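You operate a simulated robot arm through the tools that you are given. There is no shell and no other tool. Be economical: measure what you need, move in short steps, check, and stop when the job is done.

You are at the controls of a simulated two-armed robot. One attempt, no reset.

## Task
Clamp the tan boot in the wooden boot rest.
Fine: free the white lever, push the stiff red block against the heel with the rest held steady with the other hand, turn the wing knob to FIXED.

The check looks at the end state, three seconds after you hand in, the way a careful person would. Anything else that was tipped, shoved, dropped, spilled or broken makes it a failure.

## Robot
Two 7-joint arms with three-finger grippers on one trunk, on a base that drives. Base frame: it is fixed to the floor where the robot stands at the start and does not move with it; the origin is under the middle of the robot, x ahead of it, y to its left, z up; the surface under the hand at the start is at about z = 0.76. Units: m, rad, N and s.
The left shoulder is at the start at [0.07, 0.146, 1.138], the right one opposite. With the tool pointing down near the work surface each hand reaches from about 0.26 to 0.68 m from the robot's upright axis, wherever it stands, measured 20 degrees to its own side. Places, roughly: red sliding block [0.6, -0.3, 0.8]; white tee lever [0.5, -0.1, 0.8]; wing knob [0.5, -0.3, 0.8]; wooden boot rest [0.6, -0.1, 0.8]. Payload 2.2 kg a hand.
The TCP of each hand is the grasp point between the finger pads, 0.028 m short of the fingertips. In the tool frame z runs along the fingers and y along their closing line. Largest opening 0.102 m; the body of the gripper starts 0.071 m behind the TCP.
Orientation is that of the tool frame in the base frame, as [roll, pitch, yaw] about the fixed x, y, z axes, in that order (R = Rz(yaw) Ry(pitch) Rx(roll)). With the fingers straight down and closing along the base's y, the tool's x points along the base's -x, its y along +y and its z along -z.

## Interface
- The arms move only by the tool servo_tool. It takes "left_deltas", "right_deltas" or both (then of equal length, played together; a hand with none holds still); each is a list of rows, each an object (a shift or turn left out is 0, a gripper value left out holds the last) with "xyz": the shift along the tool's x, y, z in units of 25 mm (1.0 is 25 mm), a list of three; "angular": the turn, a rotation vector about the tool's x, y, z in units of 8 degrees (1.0 is 8 degrees), a list of three. In form: [{"xyz": [x, y, z], "angular": [ax, ay, az]}, ...]. A call has 1 to 20 rows; each row shifts and turns the commanded pose from where the row before left it, along the tool's axes as they then stand. "left_jaw" and "right_jaw" are, for a hand that has rows, the closure, from 0 (fully open) to 1 (shut), set as the call begins (left out, the last holds). A call with a number of a shift or a turn outside -1 to 1 is refused whole. A row lasts 0.2 s, in which the tool goes at most 0.05 m and 0.15 rad; a call with a longer step from one row to the next is refused whole, and so is a gripper value outside its range. A pose out of reach is approached as far as the arm can. The call stops where the force on the tool passes 40 N (or 10 N more than at its start, if that is more) or the arm is blocked; 0.2 s more then pass. The fingers move at their own pace and stop on an object; they squeeze with about 36 N. The grip force told is the motor's: it shows also when the fingers shut on nothing. Time passes only in rows, and 0.2 s behind the last, so rows that do not move let the fingers close. The reply holds the time, the measured pose of the TCP, the force on the tool along the base axes, the opening and the grip force, in the units named above and with some noise, with the torque about the TCP (base axes, N m) and any sound that the robot's microphone picked up.
- Cameras (640 x 400 px; columns grow to the right, rows downward): "scene" is now at [0.1293, -0.0294, 1.3597]; the picture's right is [-0.35, -0.94, 0.00], its down [-0.59, 0.22, -0.77] and it looks along [0.72, -0.27, -0.63] (base axes); focal length 251 px, centre (320, 200). "left" rides on the left gripper at [0.072, 0.038, -0.086] in its tool frame; the picture's right is [-0.47, 0.89, 0.00], its down [-0.60, -0.32, -0.73] and it looks along [-0.65, -0.34, 0.68] (tool axes); focal length 256 px, centre (320, 200). "right" rides on the right gripper at [0.069, 0.044, -0.086] in its tool frame; the picture's right is [-0.53, 0.85, 0.00], its down [-0.58, -0.36, -0.73] and it looks along [-0.62, -0.39, 0.68] (tool axes); focal length 256 px, centre (320, 200). There is no depth. A picture from a camera that has moved, and an enlarged one, comes with that camera's place and axes in the base frame and with its lens.
- capture(camera): a new picture of that camera. No time passes.
- move_column(by): slides the trunk up (or, below 0, down) by that many m; the arms and the scene camera ride with it, the base frame stays. It gives what a move gives, with no picture.
- steer(legs): drives the robot by 1 to 6 legs, each [ahead, left, turn to the left] in m, m and rad, along the robot's own axes; the way and the turn of a leg run together, so that a leg with both is an arc; at most 1.5 m and 3.142 rad a leg. The arms and the cameras ride along, it lands a little off, and it stops where it bumps. It gives what a move gives.
- pan_tilt(pan, tilt): turns the head with the scene camera to pan (to the left, within 1.501 rad either way) and tilt (down, from -0.506 to 1.204), counted from straight ahead of the robot. It gives what a move gives.
- inspect(camera, box): a new picture of the part [left, top, right, bottom] of that camera's present view, enlarged. No time passes.
- sign_off(): hands the job in; it is judged then, once.

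Go step by step. Nothing tells you exact positions but the pictures and the camera data: compare them with the known pose of the tool, close in by small moves and look again before you grip or let go. The budget is 120 turns and 100 pictures, counting those below and the enlarged ones. Unless the task says otherwise, let go and move clear before handing in, and close with one line.

The tools are called after "Call:" by a JSON object that holds its "fn" and its "kwargs". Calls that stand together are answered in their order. servo_tool: Moves the arms, as the interface text tells. Its arguments: {"type":"object","properties":{"left_deltas":{"type":"array","items":{"type":"object","properties":{"xyz":{"type":"array","items":{"type":"number"}},"angular":{"type":"array","items":{"type":"number"}}}}},"left_jaw":{"type":"number"},"right_deltas":{"type":"array","items":{"type":"object","properties":{"xyz":{"type":"array","items":{"type":"number"}},"angular":{"type":"array","items":{"type":"number"}}}}},"right_jaw":{"type":"number"}},"required":[]} The other tools are called the same way: move_column (by) slides the trunk up or down; steer (legs) drives the base; pan_tilt (pan, tilt) turns the head that bears the scene camera; capture (camera) takes a picture; inspect (camera, box) takes an enlarged picture of a part of a camera's view; sign_off () hands the job in.

At the start:

```text
clock: 0.0
left_ee_pos: [0.4742, 0.0689, 1.1693]
left_tcp_rot: [-3.14, 0.001, -3.14]
left_wrist_force: [-0.1, 0.0, 0.1]
left_ft_torque: [0.0, 0.01, 0.03]
left_grip_width: 0.1019
left_gripper_force: 0.0
right_ee_pos: [0.3539, -0.3364, 1.1068]
right_tcp_rot: [-3.141, 0.001, -3.141]
right_wrist_force: [0.5, -0.2, -0.4]
right_ft_torque: [0.03, -0.01, 0.01]
right_grip_width: 0.1022
right_gripper_force: 0.0
trunk travel left (down, up): [-0.675, 0.265]
robot x, y, heading: [0.0004, -0.0027, -0.002]
head pan, tilt: [-0.361, 0.686]
```

scene: 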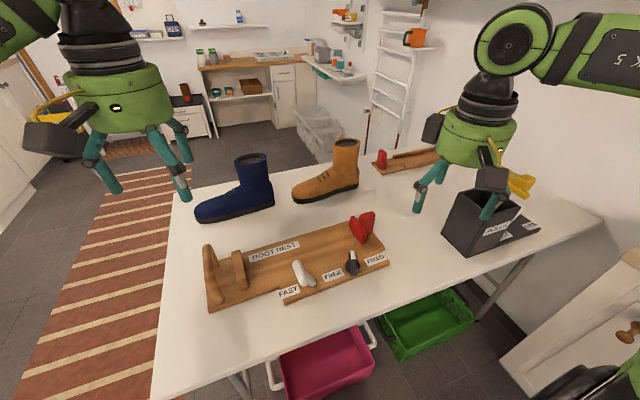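
right: 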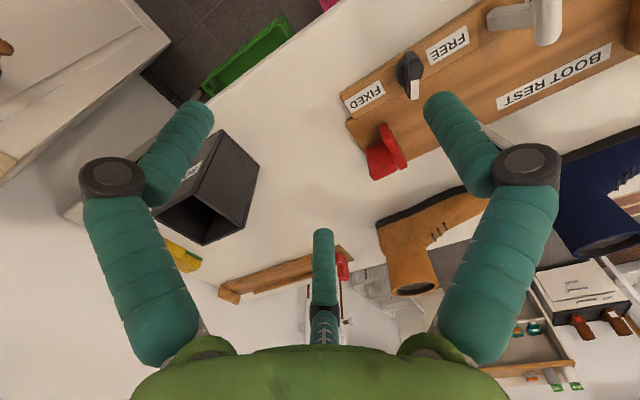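
left: 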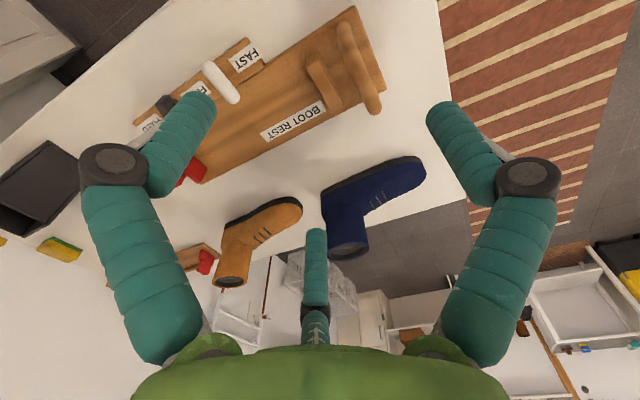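

I see the boot rest on the table, with the tan and navy boots behind it. I'll enlarge the rest and the boot first.

Call:
{"fn": "inspect", "kwargs": {"camera": "scene", "box": [190, 200, 400, 320]}}

Call:
{"fn": "inspect", "kwargs": {"camera": "scene", "box": [180, 120, 460, 280]}}

```text
3.05 times, centred on (295, 260) of scene
camera zoom: at [0.1293, -0.0294, 1.3597], right [-0.35, -0.94, 0.0], down [-0.59, 0.22, -0.77], along [0.72, -0.27, -0.63], focal length 766 px, centre (396, 17)
```

zoom: 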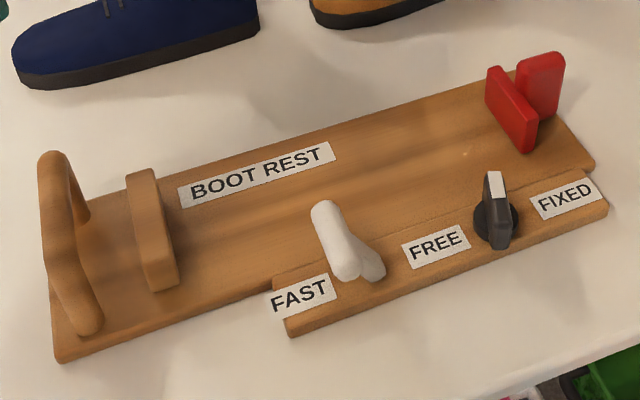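

```text
2.29 times, centred on (320, 200) of scene
camera zoom: at [0.1293, -0.0294, 1.3597], right [-0.35, -0.94, 0.0], down [-0.59, 0.22, -0.77], along [0.72, -0.27, -0.63], focal length 575 px, centre (320, 200)
```

zoom: 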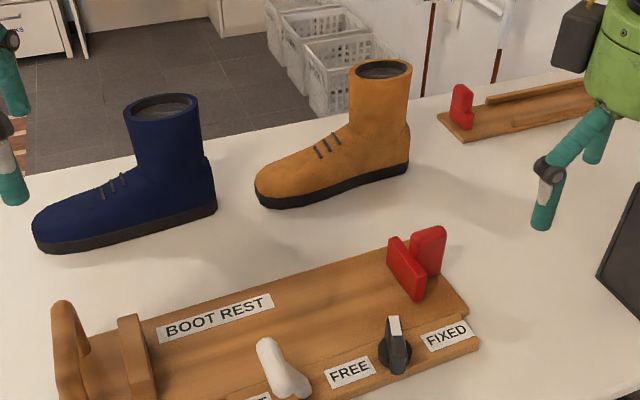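

The rest runs along y, from about y=0.11 to -0.38 at x≈0.51–0.65. The tan boot stands further off, at about x 0.86, y -0.2 to -0.46, so I'm looking down to see how far the base can go forward.

Call:
{"fn": "pan_tilt", "kwargs": {"pan": -0.3, "tilt": 1.2}}

Call:
{"fn": "capture", "kwargs": {"camera": "scene"}}

Call:
{"fn": "inspect", "kwargs": {"camera": "left", "box": [120, 0, 440, 200]}}

Call:
{"fn": "inspect", "kwargs": {"camera": "right", "box": [320, 0, 640, 200]}}

```text
clock: 0.9
left_ee_pos: [0.4726, 0.0683, 1.169]
left_tcp_rot: [3.141, 0.0, 3.141]
left_wrist_force: [0.3, 0.5, -0.2]
left_ft_torque: [-0.01, 0.05, 0.02]
left_grip_width: 0.1018
left_gripper_force: 0.1
right_ee_pos: [0.3545, -0.3365, 1.1068]
right_tcp_rot: [3.141, 0.0, 3.14]
right_wrist_force: [0.5, -0.5, 0.0]
right_ft_torque: [0.01, 0.0, 0.0]
right_grip_width: 0.1022
right_gripper_force: 0.1
trunk travel left (down, up): [-0.675, 0.265]
robot x, y, heading: [-0.0008, 0.0023, 0.001]
head pan, tilt: [-0.3, 1.201]
```

```text
94 pictures are left
camera scene: at [0.1029, -0.0157, 1.3226], right [-0.3, -0.96, 0.0], down [-0.89, 0.28, -0.36], along [0.35, -0.11, -0.93], focal length 251 px, centre (320, 200)
```

scene: 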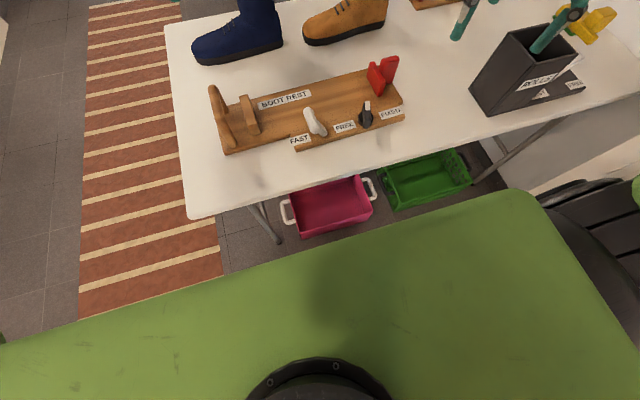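

```text
2.00 times, centred on (280, 100) of left
camera zoom: at [0.402, 0.1071, 1.2564], right [0.47, 0.89, 0.0], down [0.6, -0.32, 0.73], along [0.65, -0.34, -0.68], focal length 512 px, centre (400, 400)
```

zoom: 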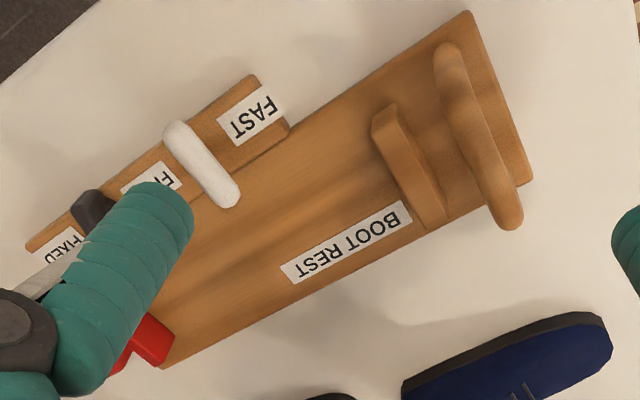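

```text
2.00 times, centred on (480, 100) of right
camera zoom: at [0.2846, -0.2926, 1.1932], right [0.53, 0.85, 0.0], down [0.58, -0.36, 0.73], along [0.62, -0.39, -0.68], focal length 512 px, centre (0, 400)
```

zoom: 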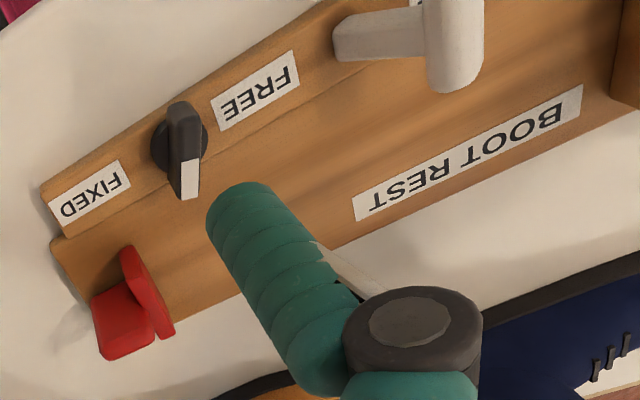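

The chassis front is at about x 0.26 and the bins and table edge at about 0.38, so there is room for a short drive. I'll go 0.08 m ahead and 0.2 m right, then look again.

Call:
{"fn": "steer", "kwargs": {"legs": [[0.0, -0.2, 0.0], [0.07, 0.0, 0.0]]}}

Call:
{"fn": "capture", "kwargs": {"camera": "scene"}}

```text
clock: 3.1
left_ee_pos: [0.5398, -0.131, 1.1719]
left_tcp_rot: [3.141, 0.005, -3.141]
left_wrist_force: [0.0, -0.9, -0.1]
left_ft_torque: [0.04, -0.02, -0.02]
left_grip_width: 0.1019
left_gripper_force: 0.1
right_ee_pos: [0.4209, -0.5365, 1.1093]
right_tcp_rot: [3.141, 0.004, -3.141]
right_wrist_force: [0.2, -0.4, 0.0]
right_ft_torque: [0.0, -0.04, 0.03]
right_grip_width: 0.1023
right_gripper_force: 0.0
trunk travel left (down, up): [-0.675, 0.265]
robot x, y, heading: [0.0703, -0.2044, -0.002]
head pan, tilt: [-0.3, 1.201]
```

```text
91 pictures are left
camera scene: at [0.1691, -0.2158, 1.3229], right [-0.3, -0.96, 0.0], down [-0.89, 0.28, -0.36], along [0.35, -0.11, -0.93], focal length 251 px, centre (320, 200)
```

scene: 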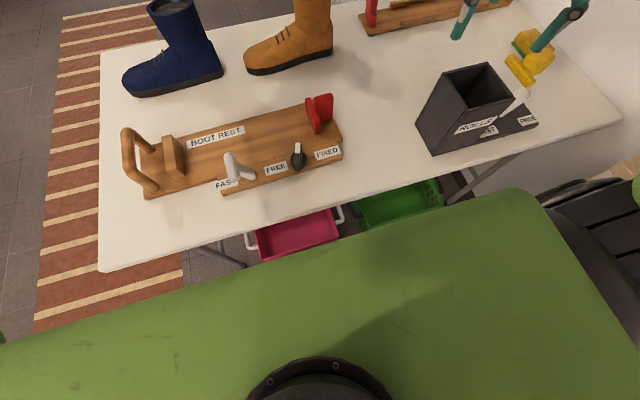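

The robot now stands close to the bins, so I'll leave it there. I'm aiming the head at the boot and tilting the right hand forward about 32° as I bring it toward the boot at a safe height.

Call:
{"fn": "servo_tool", "kwargs": {"right_deltas": [{"angular": [0, -1, 0]}, {"angular": [0, -1, 0]}, {"angular": [0, -1, 0]}, {"angular": [0, -1, 0]}, {"xyz": [-0.775, 0.34, 0.53]}, {"xyz": [-0.775, 0.34, 0.53]}, {"xyz": [-0.775, 0.34, 0.53]}, {"xyz": [-0.775, 0.34, 0.53]}, {"xyz": [-0.775, 0.34, 0.53]}, {"xyz": [-0.775, 0.34, 0.53]}, {"xyz": [-0.775, 0.34, 0.53]}, {"xyz": [-0.775, 0.34, 0.53]}, {"xyz": [-0.775, 0.34, 0.53]}, {"xyz": [-0.775, 0.34, 0.53]}, {"xyz": [-0.775, 0.34, 0.53]}, {"xyz": [-0.775, 0.34, 0.53]}, {"xyz": [-0.775, 0.34, 0.53]}, {"xyz": [-0.775, 0.34, 0.53]}, {"xyz": [-0.775, 0.34, 0.53]}, {"xyz": [-0.775, 0.34, 0.53]}]}}

Call:
{"fn": "pan_tilt", "kwargs": {"pan": -0.2, "tilt": 0.6}}

Call:
{"fn": "capture", "kwargs": {"camera": "scene"}}

Call:
{"fn": "capture", "kwargs": {"camera": "right"}}

```text
clock: 7.3
left_ee_pos: [0.5418, -0.1303, 1.17]
left_tcp_rot: [3.14, 0.0, 3.141]
left_wrist_force: [-0.5, -0.3, 0.0]
left_ft_torque: [-0.01, 0.01, -0.03]
left_grip_width: 0.102
left_gripper_force: 0.0
right_ee_pos: [0.7483, -0.4271, 1.0859]
right_tcp_rot: [3.141, 0.559, -3.141]
right_wrist_force: [0.5, -0.2, -0.1]
right_ft_torque: [-0.02, -0.03, 0.02]
right_grip_width: 0.1018
right_gripper_force: 0.1
right hand out of reach, approached as far as the arm can: row 18, 19, 20
trunk travel left (down, up): [-0.675, 0.265]
robot x, y, heading: [0.0672, -0.2006, -0.002]
head pan, tilt: [-0.3, 1.201]
```

```text
clock: 8.3
left_ee_pos: [0.5424, -0.1318, 1.1708]
left_tcp_rot: [3.141, 0.0, 3.141]
left_wrist_force: [-0.3, -0.1, -1.1]
left_ft_torque: [-0.01, -0.01, -0.04]
left_grip_width: 0.1022
left_gripper_force: 0.1
right_ee_pos: [0.7467, -0.4268, 1.0854]
right_tcp_rot: [-3.141, 0.559, 3.141]
right_wrist_force: [0.0, 0.0, 0.4]
right_ft_torque: [-0.02, 0.05, -0.01]
right_grip_width: 0.1021
right_gripper_force: 0.1
trunk travel left (down, up): [-0.675, 0.265]
robot x, y, heading: [0.0685, -0.2033, -0.006]
head pan, tilt: [-0.201, 0.6]
```

```text
90 pictures are left
camera scene: at [0.2051, -0.2168, 1.3671], right [-0.2, -0.98, 0.0], down [-0.55, 0.11, -0.82], along [0.81, -0.16, -0.57], focal length 251 px, centre (320, 200)
```

scene: 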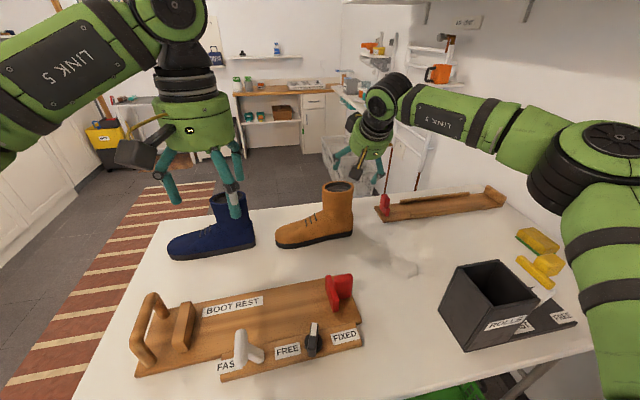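

```text
89 pictures are left
camera right: at [0.6426, -0.3827, 1.1227], right [0.45, 0.85, 0.28], down [0.1, -0.36, 0.93], along [0.89, -0.39, -0.25], focal length 256 px, centre (320, 200)
```

right: 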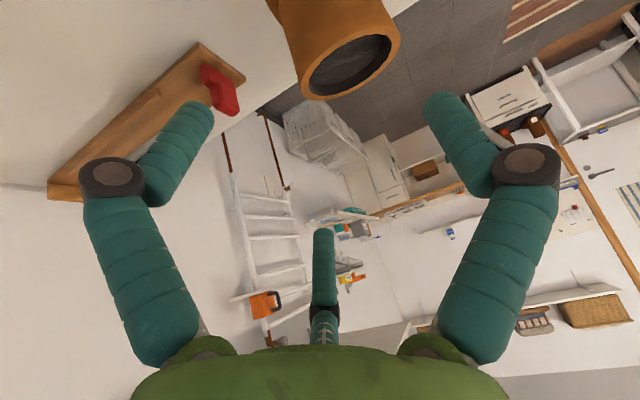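

The arm hit its reach limit at x≈0.75. I'm lowering the hand so the wrist nears shoulder height, to see whether that extends the reach.

Call:
{"fn": "servo_tool", "kwargs": {"right_deltas": [{"xyz": [0.424, 0, 0.678]}, {"xyz": [0.424, 0, 0.678]}, {"xyz": [0.424, 0, 0.678]}, {"xyz": [0, 0, 0]}]}}

```text
clock: 9.3
left_ee_pos: [0.5428, -0.131, 1.1709]
left_tcp_rot: [3.14, 0.002, 3.141]
left_wrist_force: [0.3, -0.8, 0.4]
left_ft_torque: [0.01, 0.01, -0.02]
left_grip_width: 0.1021
left_gripper_force: 0.1
right_ee_pos: [0.7462, -0.4274, 1.0257]
right_tcp_rot: [-3.14, 0.559, -3.139]
right_wrist_force: [-0.1, 0.3, 0.3]
right_ft_torque: [0.01, 0.03, -0.01]
right_grip_width: 0.102
right_gripper_force: 0.1
trunk travel left (down, up): [-0.675, 0.265]
robot x, y, heading: [0.0737, -0.2004, 0.0]
head pan, tilt: [-0.201, 0.6]
```

Call:
{"fn": "servo_tool", "kwargs": {"right_deltas": [{"xyz": [-0.848, 0.8, 0.53]}, {"xyz": [-0.848, 0.8, 0.53]}, {"xyz": [-0.848, 0.6, 0.53]}, {"xyz": [-0.848, 0, 0.53]}]}}

```text
clock: 10.3
left_ee_pos: [0.5424, -0.1324, 1.171]
left_tcp_rot: [3.142, -0.001, 3.141]
left_wrist_force: [0.5, 0.1, 0.6]
left_ft_torque: [0.01, 0.02, 0.0]
left_grip_width: 0.1022
left_gripper_force: 0.0
right_ee_pos: [0.7488, -0.4249, 1.033]
right_tcp_rot: [3.141, 0.562, -3.14]
right_wrist_force: [-0.2, 0.0, -0.1]
right_ft_torque: [0.03, 0.0, -0.01]
right_grip_width: 0.1024
right_gripper_force: 0.1
right hand out of reach, approached as far as the arm can: row 1, 2, 3, 4
trunk travel left (down, up): [-0.675, 0.265]
robot x, y, heading: [0.0719, -0.2002, -0.003]
head pan, tilt: [-0.201, 0.6]
```

Call:
{"fn": "servo_tool", "kwargs": {"right_deltas": [{"angular": [0, -1, 0]}, {"angular": [0, -1, 0]}, {"xyz": [-0.66, 0.5, 0.75]}, {"xyz": [-0.66, 0.5, 0.75]}]}}

Call:
{"fn": "capture", "kwargs": {"camera": "scene"}}

```text
clock: 11.3
left_ee_pos: [0.5424, -0.1331, 1.1705]
left_tcp_rot: [3.142, 0.0, 3.141]
left_wrist_force: [-0.3, -0.7, -0.3]
left_ft_torque: [0.01, -0.02, 0.03]
left_grip_width: 0.102
left_gripper_force: 0.1
right_ee_pos: [0.7782, -0.4112, 1.0346]
right_tcp_rot: [3.141, 0.838, -3.14]
right_wrist_force: [-0.2, -0.3, -0.5]
right_ft_torque: [0.0, 0.01, 0.0]
right_grip_width: 0.102
right_gripper_force: 0.1
right hand out of reach, approached as far as the arm can: row 4
trunk travel left (down, up): [-0.675, 0.265]
robot x, y, heading: [0.0691, -0.1998, 0.004]
head pan, tilt: [-0.201, 0.6]
```

```text
88 pictures are left
camera scene: at [0.2048, -0.2176, 1.3672], right [-0.2, -0.98, 0.0], down [-0.55, 0.11, -0.83], along [0.81, -0.16, -0.56], focal length 251 px, centre (320, 200)
```

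scene: 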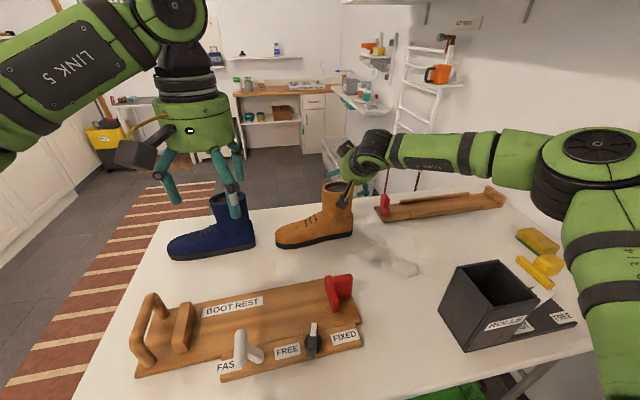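

The arm is nearly straight, so I need the base closer. I'm yawing the left hand so its camera looks back at the gap between chassis and table.

Call:
{"fn": "servo_tool", "kwargs": {"left_deltas": [{"angular": [0, 0, 1]}, {"angular": [0, 0, 1]}, {"angular": [0, 0, 1]}, {"angular": [0, 0, 1]}, {"angular": [0, 0, 1]}, {"angular": [0, 0, 1]}, {"angular": [0, 0, 1]}, {"angular": [0, 0, 1]}, {"angular": [0, 0, 1]}, {"angular": [0, 0, 1]}, {"angular": [0, 0, 1]}, {"angular": [0, 0, 1]}, {"angular": [0, 0, 1]}, {"angular": [0, 0, 1]}, {"angular": [0, 0, 1]}]}}

Call:
{"fn": "capture", "kwargs": {"camera": "left"}}

```text
clock: 14.6
left_ee_pos: [0.3074, -0.1825, 1.1056]
left_tcp_rot: [3.14, -0.001, 1.049]
left_wrist_force: [-0.6, -0.1, -0.7]
left_ft_torque: [0.01, 0.0, 0.0]
left_grip_width: 0.1021
left_gripper_force: 0.1
left hand out of reach, approached as far as the arm can: row 8, 9, 10, 11, 12, 13, 14, 15
right_ee_pos: [0.7781, -0.4106, 1.0344]
right_tcp_rot: [3.139, 0.841, -3.141]
right_wrist_force: [0.0, -0.4, -0.4]
right_ft_torque: [0.01, -0.02, 0.0]
right_grip_width: 0.1021
right_gripper_force: 0.0
trunk travel left (down, up): [-0.675, 0.265]
robot x, y, heading: [0.07, -0.1983, -0.003]
head pan, tilt: [-0.201, 0.6]
```

```text
87 pictures are left
camera left: at [0.3768, -0.1385, 1.1925], right [0.53, -0.85, 0.0], down [-0.58, -0.36, 0.73], along [-0.62, -0.39, -0.68], focal length 256 px, centre (320, 200)
```

left: 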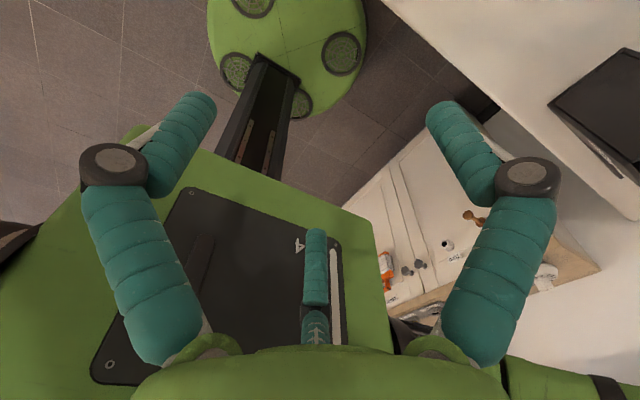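

The wrist view shows a round base disc of radius about 0.28 m, so turning in place is safe. Turning left swings the right shoulder forward by about 9 cm, so I'll retract the right arm and straighten the left hand before I turn.

Call:
{"fn": "servo_tool", "kwargs": {"right_deltas": [{"xyz": [0.47, 0, -0.92]}, {"xyz": [0.47, 0, -0.92]}, {"xyz": [0.47, 0, -0.92]}, {"xyz": [0.47, 0, -0.92]}, {"xyz": [0.47, 0, -0.92]}, {"xyz": [0.47, 0, -0.92]}, {"xyz": [0.47, 0, -0.92]}, {"xyz": [0.47, 0, -0.92]}, {"xyz": [0.47, 0, -0.92]}, {"xyz": [0.47, 0, -0.92]}, {"xyz": [0.47, 0, -0.92]}, {"xyz": [0.47, 0, -0.92]}, {"angular": [0, 0, 0]}, {"angular": [0, 0, 0]}, {"angular": [0, 0, 0]}], "left_deltas": [{"angular": [0, 0, -1]}, {"angular": [0, 0, -1]}, {"angular": [0, 0, -1]}, {"angular": [0, 0, -1]}, {"angular": [0, 0, -1]}, {"angular": [0, 0, -1]}, {"angular": [0, 0, -1]}, {"angular": [0, 0, -1]}, {"angular": [0, 0, -1]}, {"angular": [0, 0, -1]}, {"angular": [0, 0, -1]}, {"angular": [0, 0, -1]}, {"angular": [0, 0, -1]}, {"angular": [0, 0, -1]}, {"angular": [0, 0, -1]}]}}

```text
clock: 17.8
left_ee_pos: [0.3078, -0.1817, 1.1069]
left_tcp_rot: [-3.141, 0.001, -3.139]
left_wrist_force: [0.3, 0.0, -0.3]
left_ft_torque: [0.02, 0.02, -0.05]
left_grip_width: 0.1017
left_gripper_force: 0.0
right_ee_pos: [0.4944, -0.4096, 1.1223]
right_tcp_rot: [-3.141, 0.836, 3.141]
right_wrist_force: [-0.2, 0.8, 0.2]
right_ft_torque: [0.03, 0.0, -0.02]
right_grip_width: 0.1021
right_gripper_force: 0.0
right hand out of reach, approached as far as the arm can: row 12
trunk travel left (down, up): [-0.675, 0.265]
robot x, y, heading: [0.0681, -0.2001, 0.001]
head pan, tilt: [-0.201, 0.6]
```

Call:
{"fn": "steer", "kwargs": {"legs": [[0.03, -0.12, 0.0], [0.0, 0.0, 1.0]]}}

Call:
{"fn": "pan_tilt", "kwargs": {"pan": -1.2, "tilt": 0.6}}

Call:
{"fn": "capture", "kwargs": {"camera": "scene"}}

```text
clock: 21.6
left_ee_pos: [0.211, -0.1079, 1.1063]
left_tcp_rot: [3.14, 0.0, -2.133]
left_wrist_force: [-0.5, -0.3, -0.9]
left_ft_torque: [0.0, 0.03, 0.02]
left_grip_width: 0.1021
left_gripper_force: 0.0
right_ee_pos: [0.5036, -0.0711, 1.1225]
right_tcp_rot: [-3.141, 0.836, -2.133]
right_wrist_force: [0.5, -1.0, -0.2]
right_ft_torque: [-0.02, 0.0, -0.02]
right_grip_width: 0.1019
right_gripper_force: 0.0
trunk travel left (down, up): [-0.675, 0.265]
robot x, y, heading: [0.0959, -0.3205, 1.01]
head pan, tilt: [-0.201, 0.6]
```

```text
clock: 22.8
left_ee_pos: [0.2111, -0.1066, 1.1063]
left_tcp_rot: [-3.141, -0.001, -2.133]
left_wrist_force: [-0.3, 0.4, 0.3]
left_ft_torque: [0.01, 0.01, -0.02]
left_grip_width: 0.1019
left_gripper_force: 0.1
right_ee_pos: [0.5042, -0.0694, 1.1222]
right_tcp_rot: [3.14, 0.833, -2.134]
right_wrist_force: [-1.4, 0.5, 0.7]
right_ft_torque: [0.01, 0.03, 0.01]
right_grip_width: 0.1019
right_gripper_force: 0.0
trunk travel left (down, up): [-0.675, 0.265]
robot x, y, heading: [0.1024, -0.3175, 1.013]
head pan, tilt: [-1.201, 0.6]
```

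```text
86 pictures are left
camera scene: at [0.2123, -0.2924, 1.3672], right [-0.19, -0.98, 0.0], down [-0.55, 0.11, -0.83], along [0.81, -0.16, -0.56], focal length 251 px, centre (320, 200)
```

scene: 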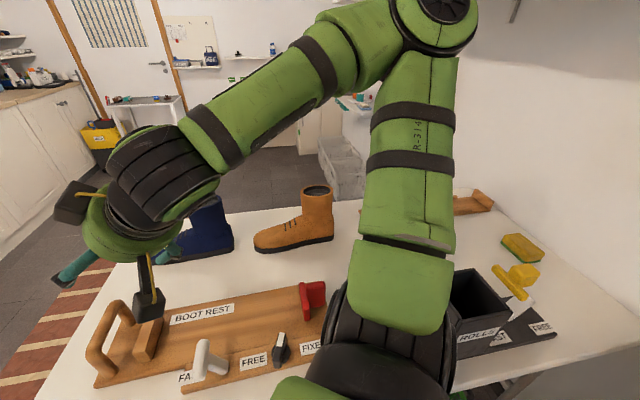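

Call:
{"fn": "servo_tool", "kwargs": {"right_deltas": [{"angular": [0.743, 0, 0.669]}, {"angular": [0.743, 0, 0.669]}, {"angular": [0.743, 0, 0.669]}, {"angular": [0.743, 0, 0.669]}, {"angular": [0.743, 0, 0.669]}, {"angular": [0.743, 0, 0.669]}, {"angular": [0.743, 0, 0.669]}, {"angular": [0.19, 0, 0.17]}, {"angular": [0, 1, 0]}, {"angular": [0, 1, 0]}]}}

Call:
{"fn": "servo_tool", "kwargs": {"right_deltas": [{"xyz": [-0.566, -0.967, 0.354]}, {"xyz": [-0.566, -0.967, 0.354]}, {"xyz": [-0.566, -0.967, 0.354]}, {"xyz": [-0.566, -0.967, 0.354]}, {"xyz": [-0.566, -0.967, 0.354]}, {"xyz": [-0.566, -0.967, 0.354]}, {"xyz": [-0.566, -0.967, 0.354]}, {"xyz": [-0.566, -0.967, 0.354]}, {"xyz": [-0.566, -0.967, 0.354]}, {"xyz": [-0.566, -0.967, 0.354]}, {"xyz": [-0.566, -0.967, 0.354]}, {"xyz": [-0.566, -0.967, 0.354]}]}}

Call:
{"fn": "capture", "kwargs": {"camera": "scene"}}

Call:
{"fn": "capture", "kwargs": {"camera": "right"}}

```text
clock: 25.0
left_ee_pos: [0.2123, -0.1074, 1.1061]
left_tcp_rot: [-3.141, -0.001, -2.136]
left_wrist_force: [0.3, -0.3, 0.1]
left_ft_torque: [0.0, 0.01, 0.0]
left_grip_width: 0.1019
left_gripper_force: 0.1
right_ee_pos: [0.5124, -0.0777, 1.1222]
right_tcp_rot: [-3.141, 0.555, 3.139]
right_wrist_force: [-1.0, 0.5, 0.6]
right_ft_torque: [-0.02, 0.04, 0.04]
right_grip_width: 0.102
right_gripper_force: 0.1
right hand out of reach, approached as far as the arm can: row 7, 8
trunk travel left (down, up): [-0.675, 0.265]
robot x, y, heading: [0.0966, -0.3198, 1.007]
head pan, tilt: [-1.201, 0.6]
```

```text
clock: 27.6
left_ee_pos: [0.2109, -0.1076, 1.106]
left_tcp_rot: [3.141, 0.002, -2.134]
left_wrist_force: [1.1, 0.8, 0.6]
left_ft_torque: [-0.04, -0.03, 0.03]
left_grip_width: 0.102
left_gripper_force: 0.0
right_ee_pos: [0.7104, -0.3675, 1.1235]
right_tcp_rot: [-3.139, 0.557, 3.138]
right_wrist_force: [0.2, 0.3, 0.0]
right_ft_torque: [0.0, 0.01, 0.01]
right_grip_width: 0.102
right_gripper_force: 0.2
trunk travel left (down, up): [-0.675, 0.265]
robot x, y, heading: [0.0992, -0.3202, 1.009]
head pan, tilt: [-1.201, 0.6]
```

```text
85 pictures are left
camera scene: at [0.2122, -0.2936, 1.3672], right [-0.19, -0.98, 0.0], down [-0.55, 0.11, -0.83], along [0.81, -0.16, -0.56], focal length 251 px, centre (320, 200)
```

scene: 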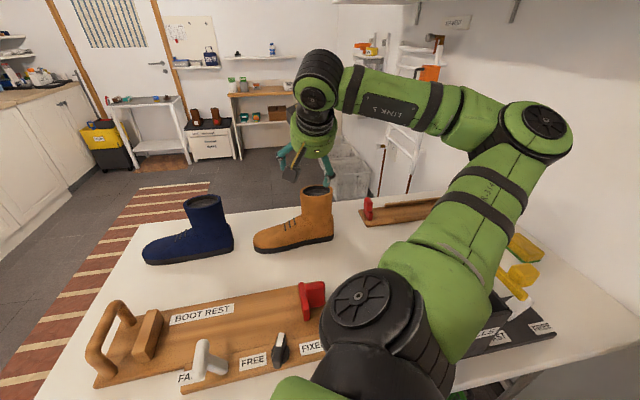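

```text
84 pictures are left
camera right: at [0.6056, -0.3242, 1.1592], right [0.46, 0.84, 0.28], down [0.1, -0.36, 0.93], along [0.88, -0.39, -0.25], focal length 256 px, centre (320, 200)
```

right: 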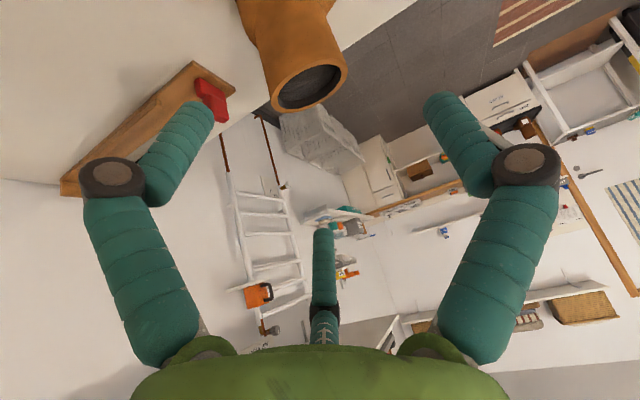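

The arm now has reach to spare. I'm zooming on the boot to place its rim.

Call:
{"fn": "inspect", "kwargs": {"camera": "scene", "box": [240, 140, 360, 260]}}

Call:
{"fn": "inspect", "kwargs": {"camera": "right", "box": [200, 0, 400, 125]}}

```text
3.33 times, centred on (300, 200) of scene
camera zoom: at [0.2122, -0.2936, 1.3672], right [-0.19, -0.98, 0.0], down [-0.55, 0.11, -0.83], along [0.81, -0.16, -0.56], focal length 838 px, centre (387, 200)
```

zoom: 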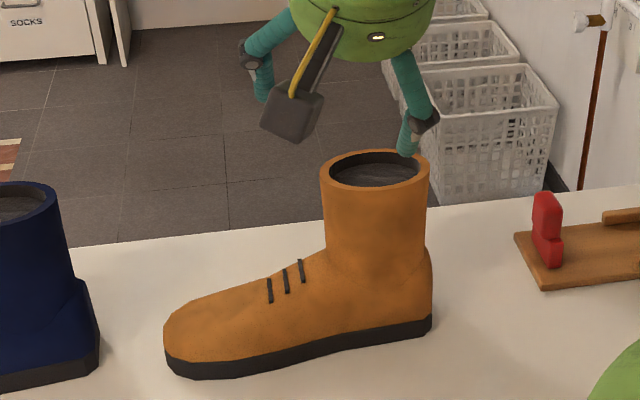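

```text
3.20 times, centred on (300, 62) of right
camera zoom: at [0.6056, -0.3242, 1.1592], right [0.46, 0.84, 0.28], down [0.1, -0.36, 0.93], along [0.88, -0.39, -0.25], focal length 819 px, centre (384, 640)
```

zoom: 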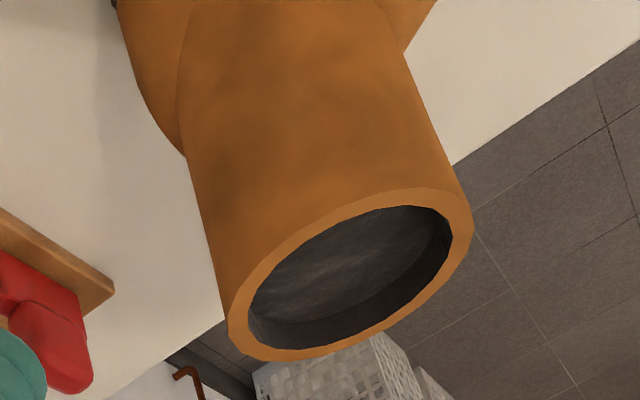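

The shaft measures about 0.10 (y) × 0.075 (x) with a shallow opening. Gripping it across x is best, which needs a nearly vertical tool and the base a bit closer, so I'm checking the bins below.

Call:
{"fn": "pan_tilt", "kwargs": {"pan": -1.0, "tilt": 1.2}}

Call:
{"fn": "capture", "kwargs": {"camera": "scene"}}

```text
clock: 28.6
left_ee_pos: [0.2124, -0.1076, 1.1069]
left_tcp_rot: [3.141, -0.001, -2.133]
left_wrist_force: [0.4, 0.2, -0.3]
left_ft_torque: [0.0, 0.0, 0.02]
left_grip_width: 0.1018
left_gripper_force: 0.1
right_ee_pos: [0.7095, -0.3672, 1.1221]
right_tcp_rot: [-3.139, 0.555, 3.14]
right_wrist_force: [0.5, 0.2, 0.1]
right_ft_torque: [-0.02, 0.01, -0.02]
right_grip_width: 0.1018
right_gripper_force: 0.0
trunk travel left (down, up): [-0.675, 0.265]
robot x, y, heading: [0.098, -0.3177, 1.007]
head pan, tilt: [-1.0, 1.201]
```

```text
81 pictures are left
camera scene: at [0.1816, -0.2753, 1.3226], right [0.01, -1.0, 0.0], down [-0.93, -0.01, -0.36], along [0.36, 0.0, -0.93], focal length 251 px, centre (320, 200)
```

scene: 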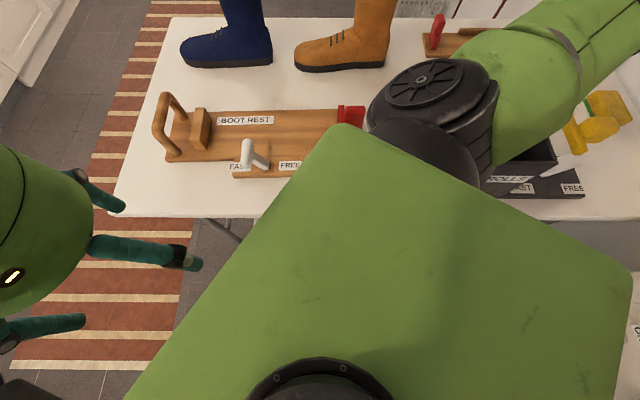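

The bins' fronts are at about x 0.42–0.43 and the disc front at about 0.38, so I won't drive further yet. I'll set the right tool vertical, yaw it 90° so it closes along x, and test the reach at a safe height.

Call:
{"fn": "servo_tool", "kwargs": {"right_deltas": [{"angular": [0, 1, 0]}, {"angular": [0, 1, 0]}, {"angular": [0, 1, 0]}, {"angular": [0, 0.97, 0]}, {"angular": [0, 0, 1]}, {"angular": [0, 0, 1]}, {"angular": [0, 0, 1]}, {"angular": [0, 0, 1]}, {"angular": [0, 0, 1]}, {"angular": [0, 0, 1]}, {"angular": [0, 0, 1]}, {"angular": [0, 0, 1]}, {"angular": [0, 0, 1]}, {"angular": [0, 0, 1]}, {"angular": [0, 0, 1]}, {"angular": [0, 0, 0.25]}]}}

Call:
{"fn": "servo_tool", "kwargs": {"right_deltas": [{"xyz": [0, 1, 0.4]}, {"xyz": [0, 1, 0.4]}, {"xyz": [0, 1, 0.4]}, {"xyz": [0, 1, 0.4]}, {"xyz": [0, 1, 0.4]}, {"xyz": [0, 1, 0.4]}]}}

Call:
{"fn": "capture", "kwargs": {"camera": "right"}}

```text
clock: 32.0
left_ee_pos: [0.2118, -0.107, 1.1057]
left_tcp_rot: [3.14, 0.0, -2.135]
left_wrist_force: [-0.3, 0.5, 0.2]
left_ft_torque: [0.04, 0.0, -0.02]
left_grip_width: 0.102
left_gripper_force: 0.0
right_ee_pos: [0.7098, -0.3683, 1.1233]
right_tcp_rot: [3.138, 0.002, 1.566]
right_wrist_force: [-0.7, 1.1, -0.5]
right_ft_torque: [0.02, 0.03, 0.02]
right_grip_width: 0.102
right_gripper_force: 0.1
trunk travel left (down, up): [-0.675, 0.265]
robot x, y, heading: [0.0948, -0.3189, 1.014]
head pan, tilt: [-1.0, 1.201]
```

```text
clock: 33.4
left_ee_pos: [0.2127, -0.1057, 1.1048]
left_tcp_rot: [3.141, -0.001, -2.134]
left_wrist_force: [-0.3, -0.2, -0.4]
left_ft_torque: [-0.04, 0.03, -0.03]
left_grip_width: 0.1018
left_gripper_force: 0.0
right_ee_pos: [0.8632, -0.3665, 1.0619]
right_tcp_rot: [3.141, 0.002, 1.569]
right_wrist_force: [0.8, 0.7, -0.1]
right_ft_torque: [-0.03, 0.05, -0.01]
right_grip_width: 0.1019
right_gripper_force: 0.1
trunk travel left (down, up): [-0.675, 0.265]
robot x, y, heading: [0.0985, -0.3183, 1.006]
head pan, tilt: [-1.0, 1.201]
```

```text
80 pictures are left
camera right: at [0.9055, -0.2979, 1.1481], right [0.84, -0.54, 0.0], down [-0.37, -0.57, 0.73], along [-0.39, -0.62, -0.68], focal length 256 px, centre (320, 200)
```

right: 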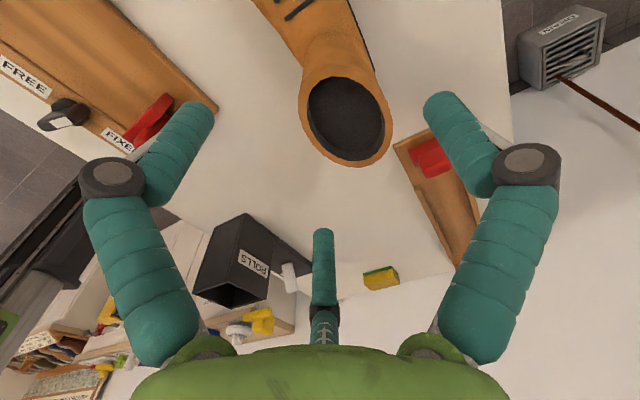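

The vertical tool reaches x=0.863 with closing along x. The rim centre works out to about (0.866, -0.408, 0.95), so I'll align at y≈-0.397 and descend partway.

Call:
{"fn": "servo_tool", "kwargs": {"right_deltas": [{"xyz": [-0.6, 0.08, 0]}, {"xyz": [-0.6, 0.04, 0]}, {"xyz": [0, 0, 0.8]}, {"xyz": [0, 0, 0.8]}, {"xyz": [0, 0, 0.4]}]}}

Call:
{"fn": "pan_tilt", "kwargs": {"pan": -1.2, "tilt": 0.6}}

Call:
{"fn": "inspect", "kwargs": {"camera": "scene", "box": [230, 110, 390, 250]}}

Call:
{"fn": "capture", "kwargs": {"camera": "right"}}

```text
clock: 34.6
left_ee_pos: [0.2112, -0.107, 1.1064]
left_tcp_rot: [-3.14, 0.0, -2.135]
left_wrist_force: [0.7, 0.3, 0.3]
left_ft_torque: [0.01, 0.02, 0.01]
left_grip_width: 0.1021
left_gripper_force: 0.1
right_ee_pos: [0.8636, -0.3993, 1.0135]
right_tcp_rot: [3.14, 0.002, 1.567]
right_wrist_force: [-0.1, 0.4, 0.0]
right_ft_torque: [-0.01, -0.02, 0.0]
right_grip_width: 0.1018
right_gripper_force: 0.0
trunk travel left (down, up): [-0.675, 0.265]
robot x, y, heading: [0.0973, -0.319, 1.01]
head pan, tilt: [-1.0, 1.201]
```

```text
clock: 35.6
left_ee_pos: [0.2117, -0.1073, 1.1063]
left_tcp_rot: [3.142, 0.0, -2.135]
left_wrist_force: [-0.4, 0.0, -0.8]
left_ft_torque: [0.01, 0.03, 0.01]
left_grip_width: 0.1022
left_gripper_force: 0.1
right_ee_pos: [0.8635, -0.398, 1.0128]
right_tcp_rot: [3.139, 0.002, 1.568]
right_wrist_force: [0.3, -0.2, 0.2]
right_ft_torque: [0.04, 0.01, -0.02]
right_grip_width: 0.102
right_gripper_force: 0.1
trunk travel left (down, up): [-0.675, 0.265]
robot x, y, heading: [0.1026, -0.3196, 1.008]
head pan, tilt: [-1.201, 0.6]
```

```text
2.86 times, centred on (310, 180) of scene
camera zoom: at [0.2123, -0.2925, 1.3671], right [-0.19, -0.98, 0.0], down [-0.56, 0.11, -0.82], along [0.81, -0.16, -0.57], focal length 718 px, centre (349, 257)
```

zoom: 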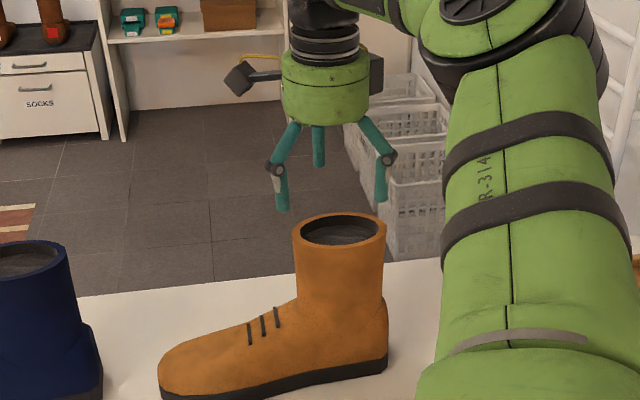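

```text
78 pictures are left
camera right: at [0.907, -0.3288, 1.0996], right [0.84, -0.54, 0.0], down [-0.37, -0.57, 0.73], along [-0.39, -0.62, -0.68], focal length 256 px, centre (320, 200)
```

right: 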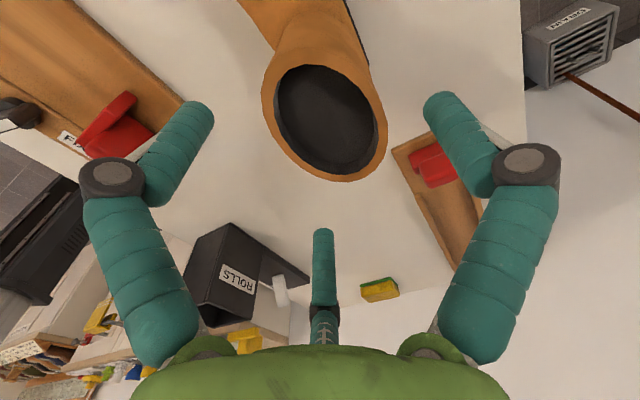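

The hand's look suggests three fingers around the tool axis. I'm closing it here in free air, above the rim, to see how it actually shuts.

Call:
{"fn": "servo_tool", "kwargs": {"right_deltas": [{"xyz": [0, 0, 0]}, {"xyz": [0, 0, 0]}], "right_jaw": 0.5}}

Call:
{"fn": "inspect", "kwargs": {"camera": "scene", "box": [270, 110, 350, 200]}}

Call:
{"fn": "capture", "kwargs": {"camera": "right"}}

```text
clock: 36.2
left_ee_pos: [0.2112, -0.1074, 1.1068]
left_tcp_rot: [-3.14, 0.0, -2.136]
left_wrist_force: [-0.2, 0.5, -0.8]
left_ft_torque: [-0.02, 0.0, 0.02]
left_grip_width: 0.1019
left_gripper_force: 0.2
right_ee_pos: [0.8646, -0.3986, 1.0132]
right_tcp_rot: [3.138, 0.001, 1.567]
right_wrist_force: [-0.1, 0.9, -0.8]
right_ft_torque: [0.0, -0.01, -0.01]
right_grip_width: 0.0509
right_gripper_force: 0.2
trunk travel left (down, up): [-0.675, 0.265]
robot x, y, heading: [0.0979, -0.3186, 1.009]
head pan, tilt: [-1.201, 0.6]
```

```text
4.44 times, centred on (310, 155) of scene
camera zoom: at [0.2123, -0.2926, 1.3672], right [-0.19, -0.98, 0.0], down [-0.55, 0.11, -0.83], along [0.81, -0.16, -0.56], focal length 1117 px, centre (364, 400)
```

zoom: 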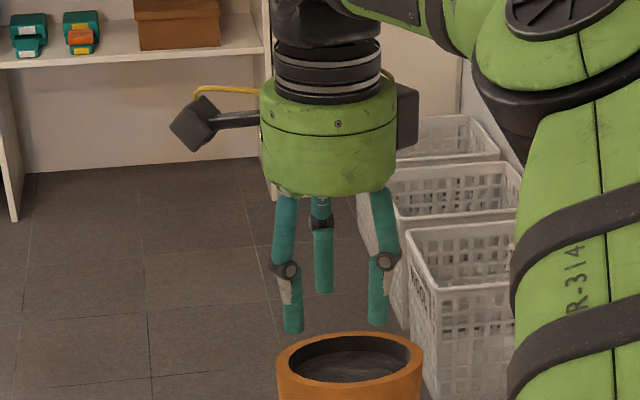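

```text
76 pictures are left
camera right: at [0.907, -0.3288, 1.0996], right [0.84, -0.54, 0.0], down [-0.37, -0.57, 0.73], along [-0.39, -0.62, -0.68], focal length 256 px, centre (320, 200)
```

right: 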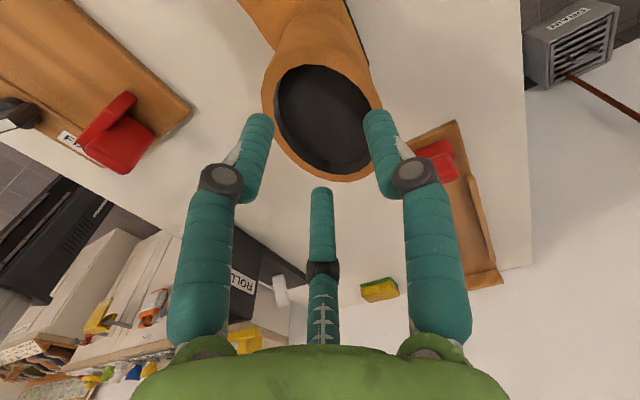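

Three fingers close symmetrically about the axis, so I'll centre carefully on the rim at y≈-0.408. I'm reopening, shifting and descending.

Call:
{"fn": "servo_tool", "kwargs": {"right_deltas": [{"xyz": [-0.36, 0.06, 0]}, {"xyz": [0, 0, 0]}, {"xyz": [0, 0, 0]}, {"xyz": [0, 0, 0.8]}, {"xyz": [0, 0, 0.6]}], "right_jaw": 0.0}}

Call:
{"fn": "inspect", "kwargs": {"camera": "scene", "box": [250, 130, 370, 250]}}

Call:
{"fn": "capture", "kwargs": {"camera": "right"}}

```text
clock: 37.4
left_ee_pos: [0.2123, -0.1077, 1.1065]
left_tcp_rot: [3.141, 0.0, -2.136]
left_wrist_force: [0.0, -1.1, 0.8]
left_ft_torque: [0.01, 0.01, 0.01]
left_grip_width: 0.102
left_gripper_force: 0.0
right_ee_pos: [0.8651, -0.4079, 0.9777]
right_tcp_rot: [3.139, 0.004, 1.567]
right_wrist_force: [1.0, -0.4, 0.7]
right_ft_torque: [-0.01, 0.0, 0.02]
right_grip_width: 0.1018
right_gripper_force: 0.0
trunk travel left (down, up): [-0.675, 0.265]
robot x, y, heading: [0.0981, -0.3173, 1.01]
head pan, tilt: [-1.201, 0.6]
```

```text
3.33 times, centred on (310, 190) of scene
camera zoom: at [0.2126, -0.2925, 1.3672], right [-0.19, -0.98, 0.0], down [-0.55, 0.11, -0.82], along [0.81, -0.16, -0.57], focal length 838 px, centre (353, 233)
```

zoom: 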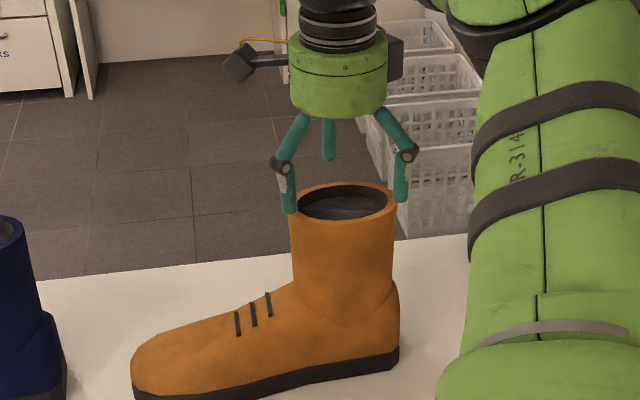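

```text
74 pictures are left
camera right: at [0.9083, -0.3384, 1.0644], right [0.84, -0.54, 0.0], down [-0.37, -0.57, 0.73], along [-0.39, -0.62, -0.68], focal length 256 px, centre (320, 200)
```

right: 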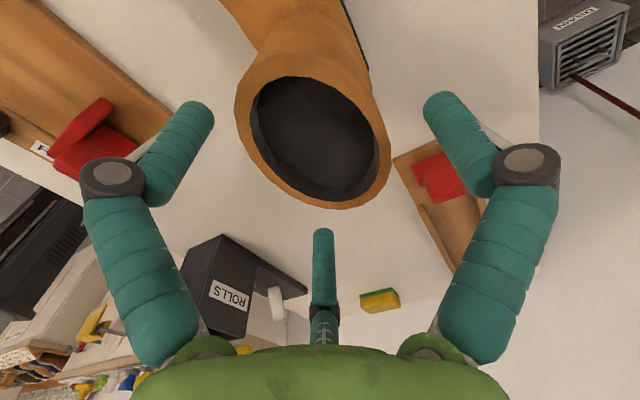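

Call:
{"fn": "servo_tool", "kwargs": {"right_deltas": [{"xyz": [0, 0, 0.65]}, {"xyz": [0, 0, 0.65]}, {"xyz": [0, 0, 0.65]}, {"xyz": [0, 0, 0.65]}]}}

Call:
{"fn": "servo_tool", "kwargs": {"right_deltas": [{"xyz": [0, 0, 0]}, {"xyz": [0, 0, 0]}, {"xyz": [0, 0, 0]}], "right_jaw": 1.0}}

Call:
{"fn": "inspect", "kwargs": {"camera": "scene", "box": [250, 130, 370, 250]}}

```text
clock: 38.4
left_ee_pos: [0.2075, -0.1064, 1.1067]
left_tcp_rot: [-3.139, 0.001, -2.134]
left_wrist_force: [0.0, 1.0, 0.1]
left_ft_torque: [0.01, 0.02, 0.03]
left_grip_width: 0.1021
left_gripper_force: 0.0
right_ee_pos: [0.8613, -0.4052, 0.918]
right_tcp_rot: [3.138, 0.0, 1.569]
right_wrist_force: [-7.7, 4.1, 12.2]
right_ft_torque: [0.7, 0.43, 0.24]
right_grip_width: 0.1018
right_gripper_force: 0.1
trunk travel left (down, up): [-0.675, 0.265]
robot x, y, heading: [0.1048, -0.3204, 1.01]
head pan, tilt: [-1.201, 0.6]
```

```text
clock: 39.2
left_ee_pos: [0.2059, -0.1049, 1.1068]
left_tcp_rot: [-3.136, 0.003, -2.134]
left_wrist_force: [0.3, 0.6, -0.3]
left_ft_torque: [-0.02, 0.01, 0.0]
left_grip_width: 0.1021
left_gripper_force: 0.1
right_ee_pos: [0.8614, -0.4051, 0.9169]
right_tcp_rot: [3.135, 0.002, 1.566]
right_wrist_force: [-7.4, 9.2, 14.1]
right_ft_torque: [0.84, 0.43, -0.09]
right_grip_width: 0.1004
right_gripper_force: 36.2
trunk travel left (down, up): [-0.675, 0.265]
robot x, y, heading: [0.1001, -0.3176, 1.006]
head pan, tilt: [-1.201, 0.6]
```

```text
3.33 times, centred on (310, 190) of scene
camera zoom: at [0.2073, -0.2902, 1.3676], right [-0.19, -0.98, 0.0], down [-0.55, 0.11, -0.83], along [0.81, -0.16, -0.56], focal length 838 px, centre (353, 233)
```

zoom: 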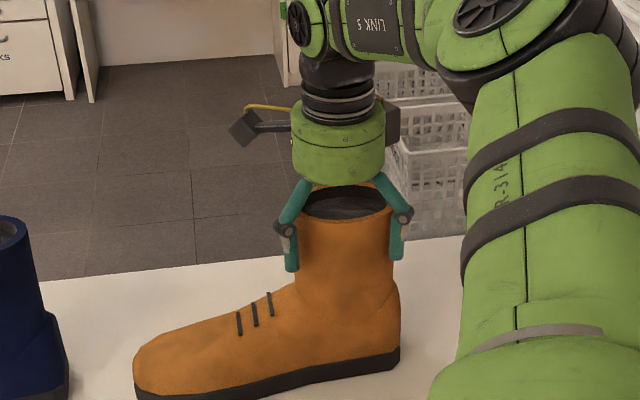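

The fingers hold the shaft at 0.100 m opening with full grip force. I'm lifting a little to test.

Call:
{"fn": "servo_tool", "kwargs": {"right_deltas": [{"xyz": [0, 0, -0.4]}, {"xyz": [0, 0, -0.4]}, {"xyz": [0, 0, -0.4]}, {"xyz": [0, 0, -0.4]}, {"xyz": [0, 0, 0]}]}}

Call:
{"fn": "inspect", "kwargs": {"camera": "scene", "box": [230, 110, 390, 250]}}

```text
clock: 40.4
left_ee_pos: [0.2136, -0.1074, 1.1061]
left_tcp_rot: [-3.142, -0.001, -2.134]
left_wrist_force: [-0.2, 0.2, -0.1]
left_ft_torque: [-0.02, -0.01, 0.01]
left_grip_width: 0.1021
left_gripper_force: 0.0
right_ee_pos: [0.8647, -0.4083, 0.9533]
right_tcp_rot: [3.141, 0.003, 1.567]
right_wrist_force: [-0.1, -0.2, -4.9]
right_ft_torque: [-0.21, 0.03, 0.01]
right_grip_width: 0.091
right_gripper_force: 35.8
trunk travel left (down, up): [-0.675, 0.265]
robot x, y, heading: [0.095, -0.3176, 1.01]
head pan, tilt: [-1.201, 0.6]
```

```text
2.86 times, centred on (310, 180) of scene
camera zoom: at [0.2134, -0.2926, 1.3671], right [-0.19, -0.98, 0.0], down [-0.56, 0.11, -0.82], along [0.81, -0.16, -0.57], focal length 718 px, centre (349, 257)
```

zoom: 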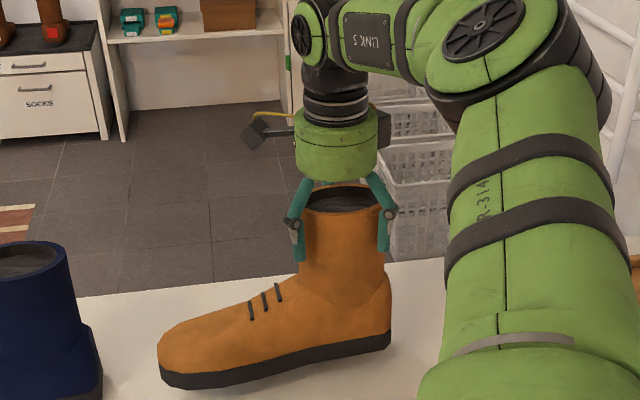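

The boot is up, weighing about 4.9 N and hanging level. I'm raising it to about z 1.05 and looking at the rest for placement measurements.

Call:
{"fn": "servo_tool", "kwargs": {"right_deltas": [{"xyz": [0, 0, -0.7]}, {"xyz": [0, 0, -0.7]}, {"xyz": [0, 0, -0.7]}, {"xyz": [0, 0, -0.7]}, {"xyz": [0, 0, -0.7]}, {"xyz": [0, 0, -0.5]}]}}

Call:
{"fn": "inspect", "kwargs": {"camera": "scene", "box": [70, 260, 350, 400]}}

Call:
{"fn": "capture", "kwargs": {"camera": "scene"}}

```text
clock: 41.8
left_ee_pos: [0.2119, -0.1076, 1.1066]
left_tcp_rot: [-3.141, -0.001, -2.134]
left_wrist_force: [0.1, -0.1, 0.6]
left_ft_torque: [0.0, 0.03, 0.0]
left_grip_width: 0.1021
left_gripper_force: 0.1
right_ee_pos: [0.8653, -0.4074, 1.0529]
right_tcp_rot: [3.139, 0.004, 1.567]
right_wrist_force: [0.2, 0.7, -5.4]
right_ft_torque: [-0.2, 0.01, 0.0]
right_grip_width: 0.0906
right_gripper_force: 36.3
trunk travel left (down, up): [-0.675, 0.265]
robot x, y, heading: [0.099, -0.3202, 1.013]
head pan, tilt: [-1.201, 0.6]
```

```text
2.29 times, centred on (210, 330) of scene
camera zoom: at [0.2132, -0.2925, 1.3671], right [-0.19, -0.98, 0.0], down [-0.56, 0.11, -0.82], along [0.81, -0.16, -0.57], focal length 575 px, centre (571, -97)
```

zoom: 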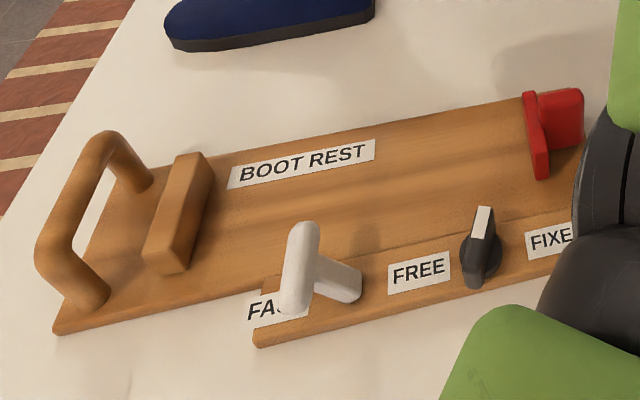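

```text
70 pictures are left
camera scene: at [0.2132, -0.2925, 1.3671], right [-0.19, -0.98, 0.0], down [-0.56, 0.11, -0.82], along [0.81, -0.16, -0.57], focal length 251 px, centre (320, 200)
```

scene: 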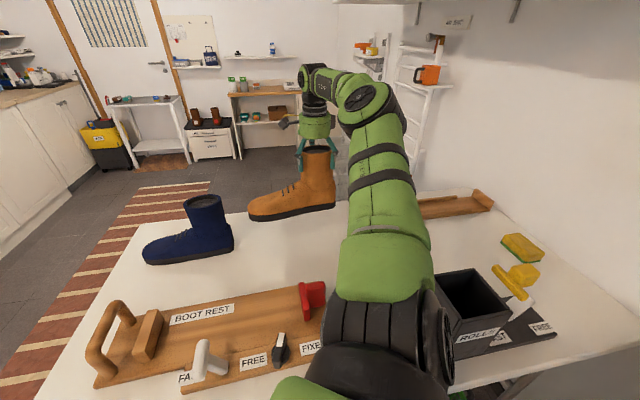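

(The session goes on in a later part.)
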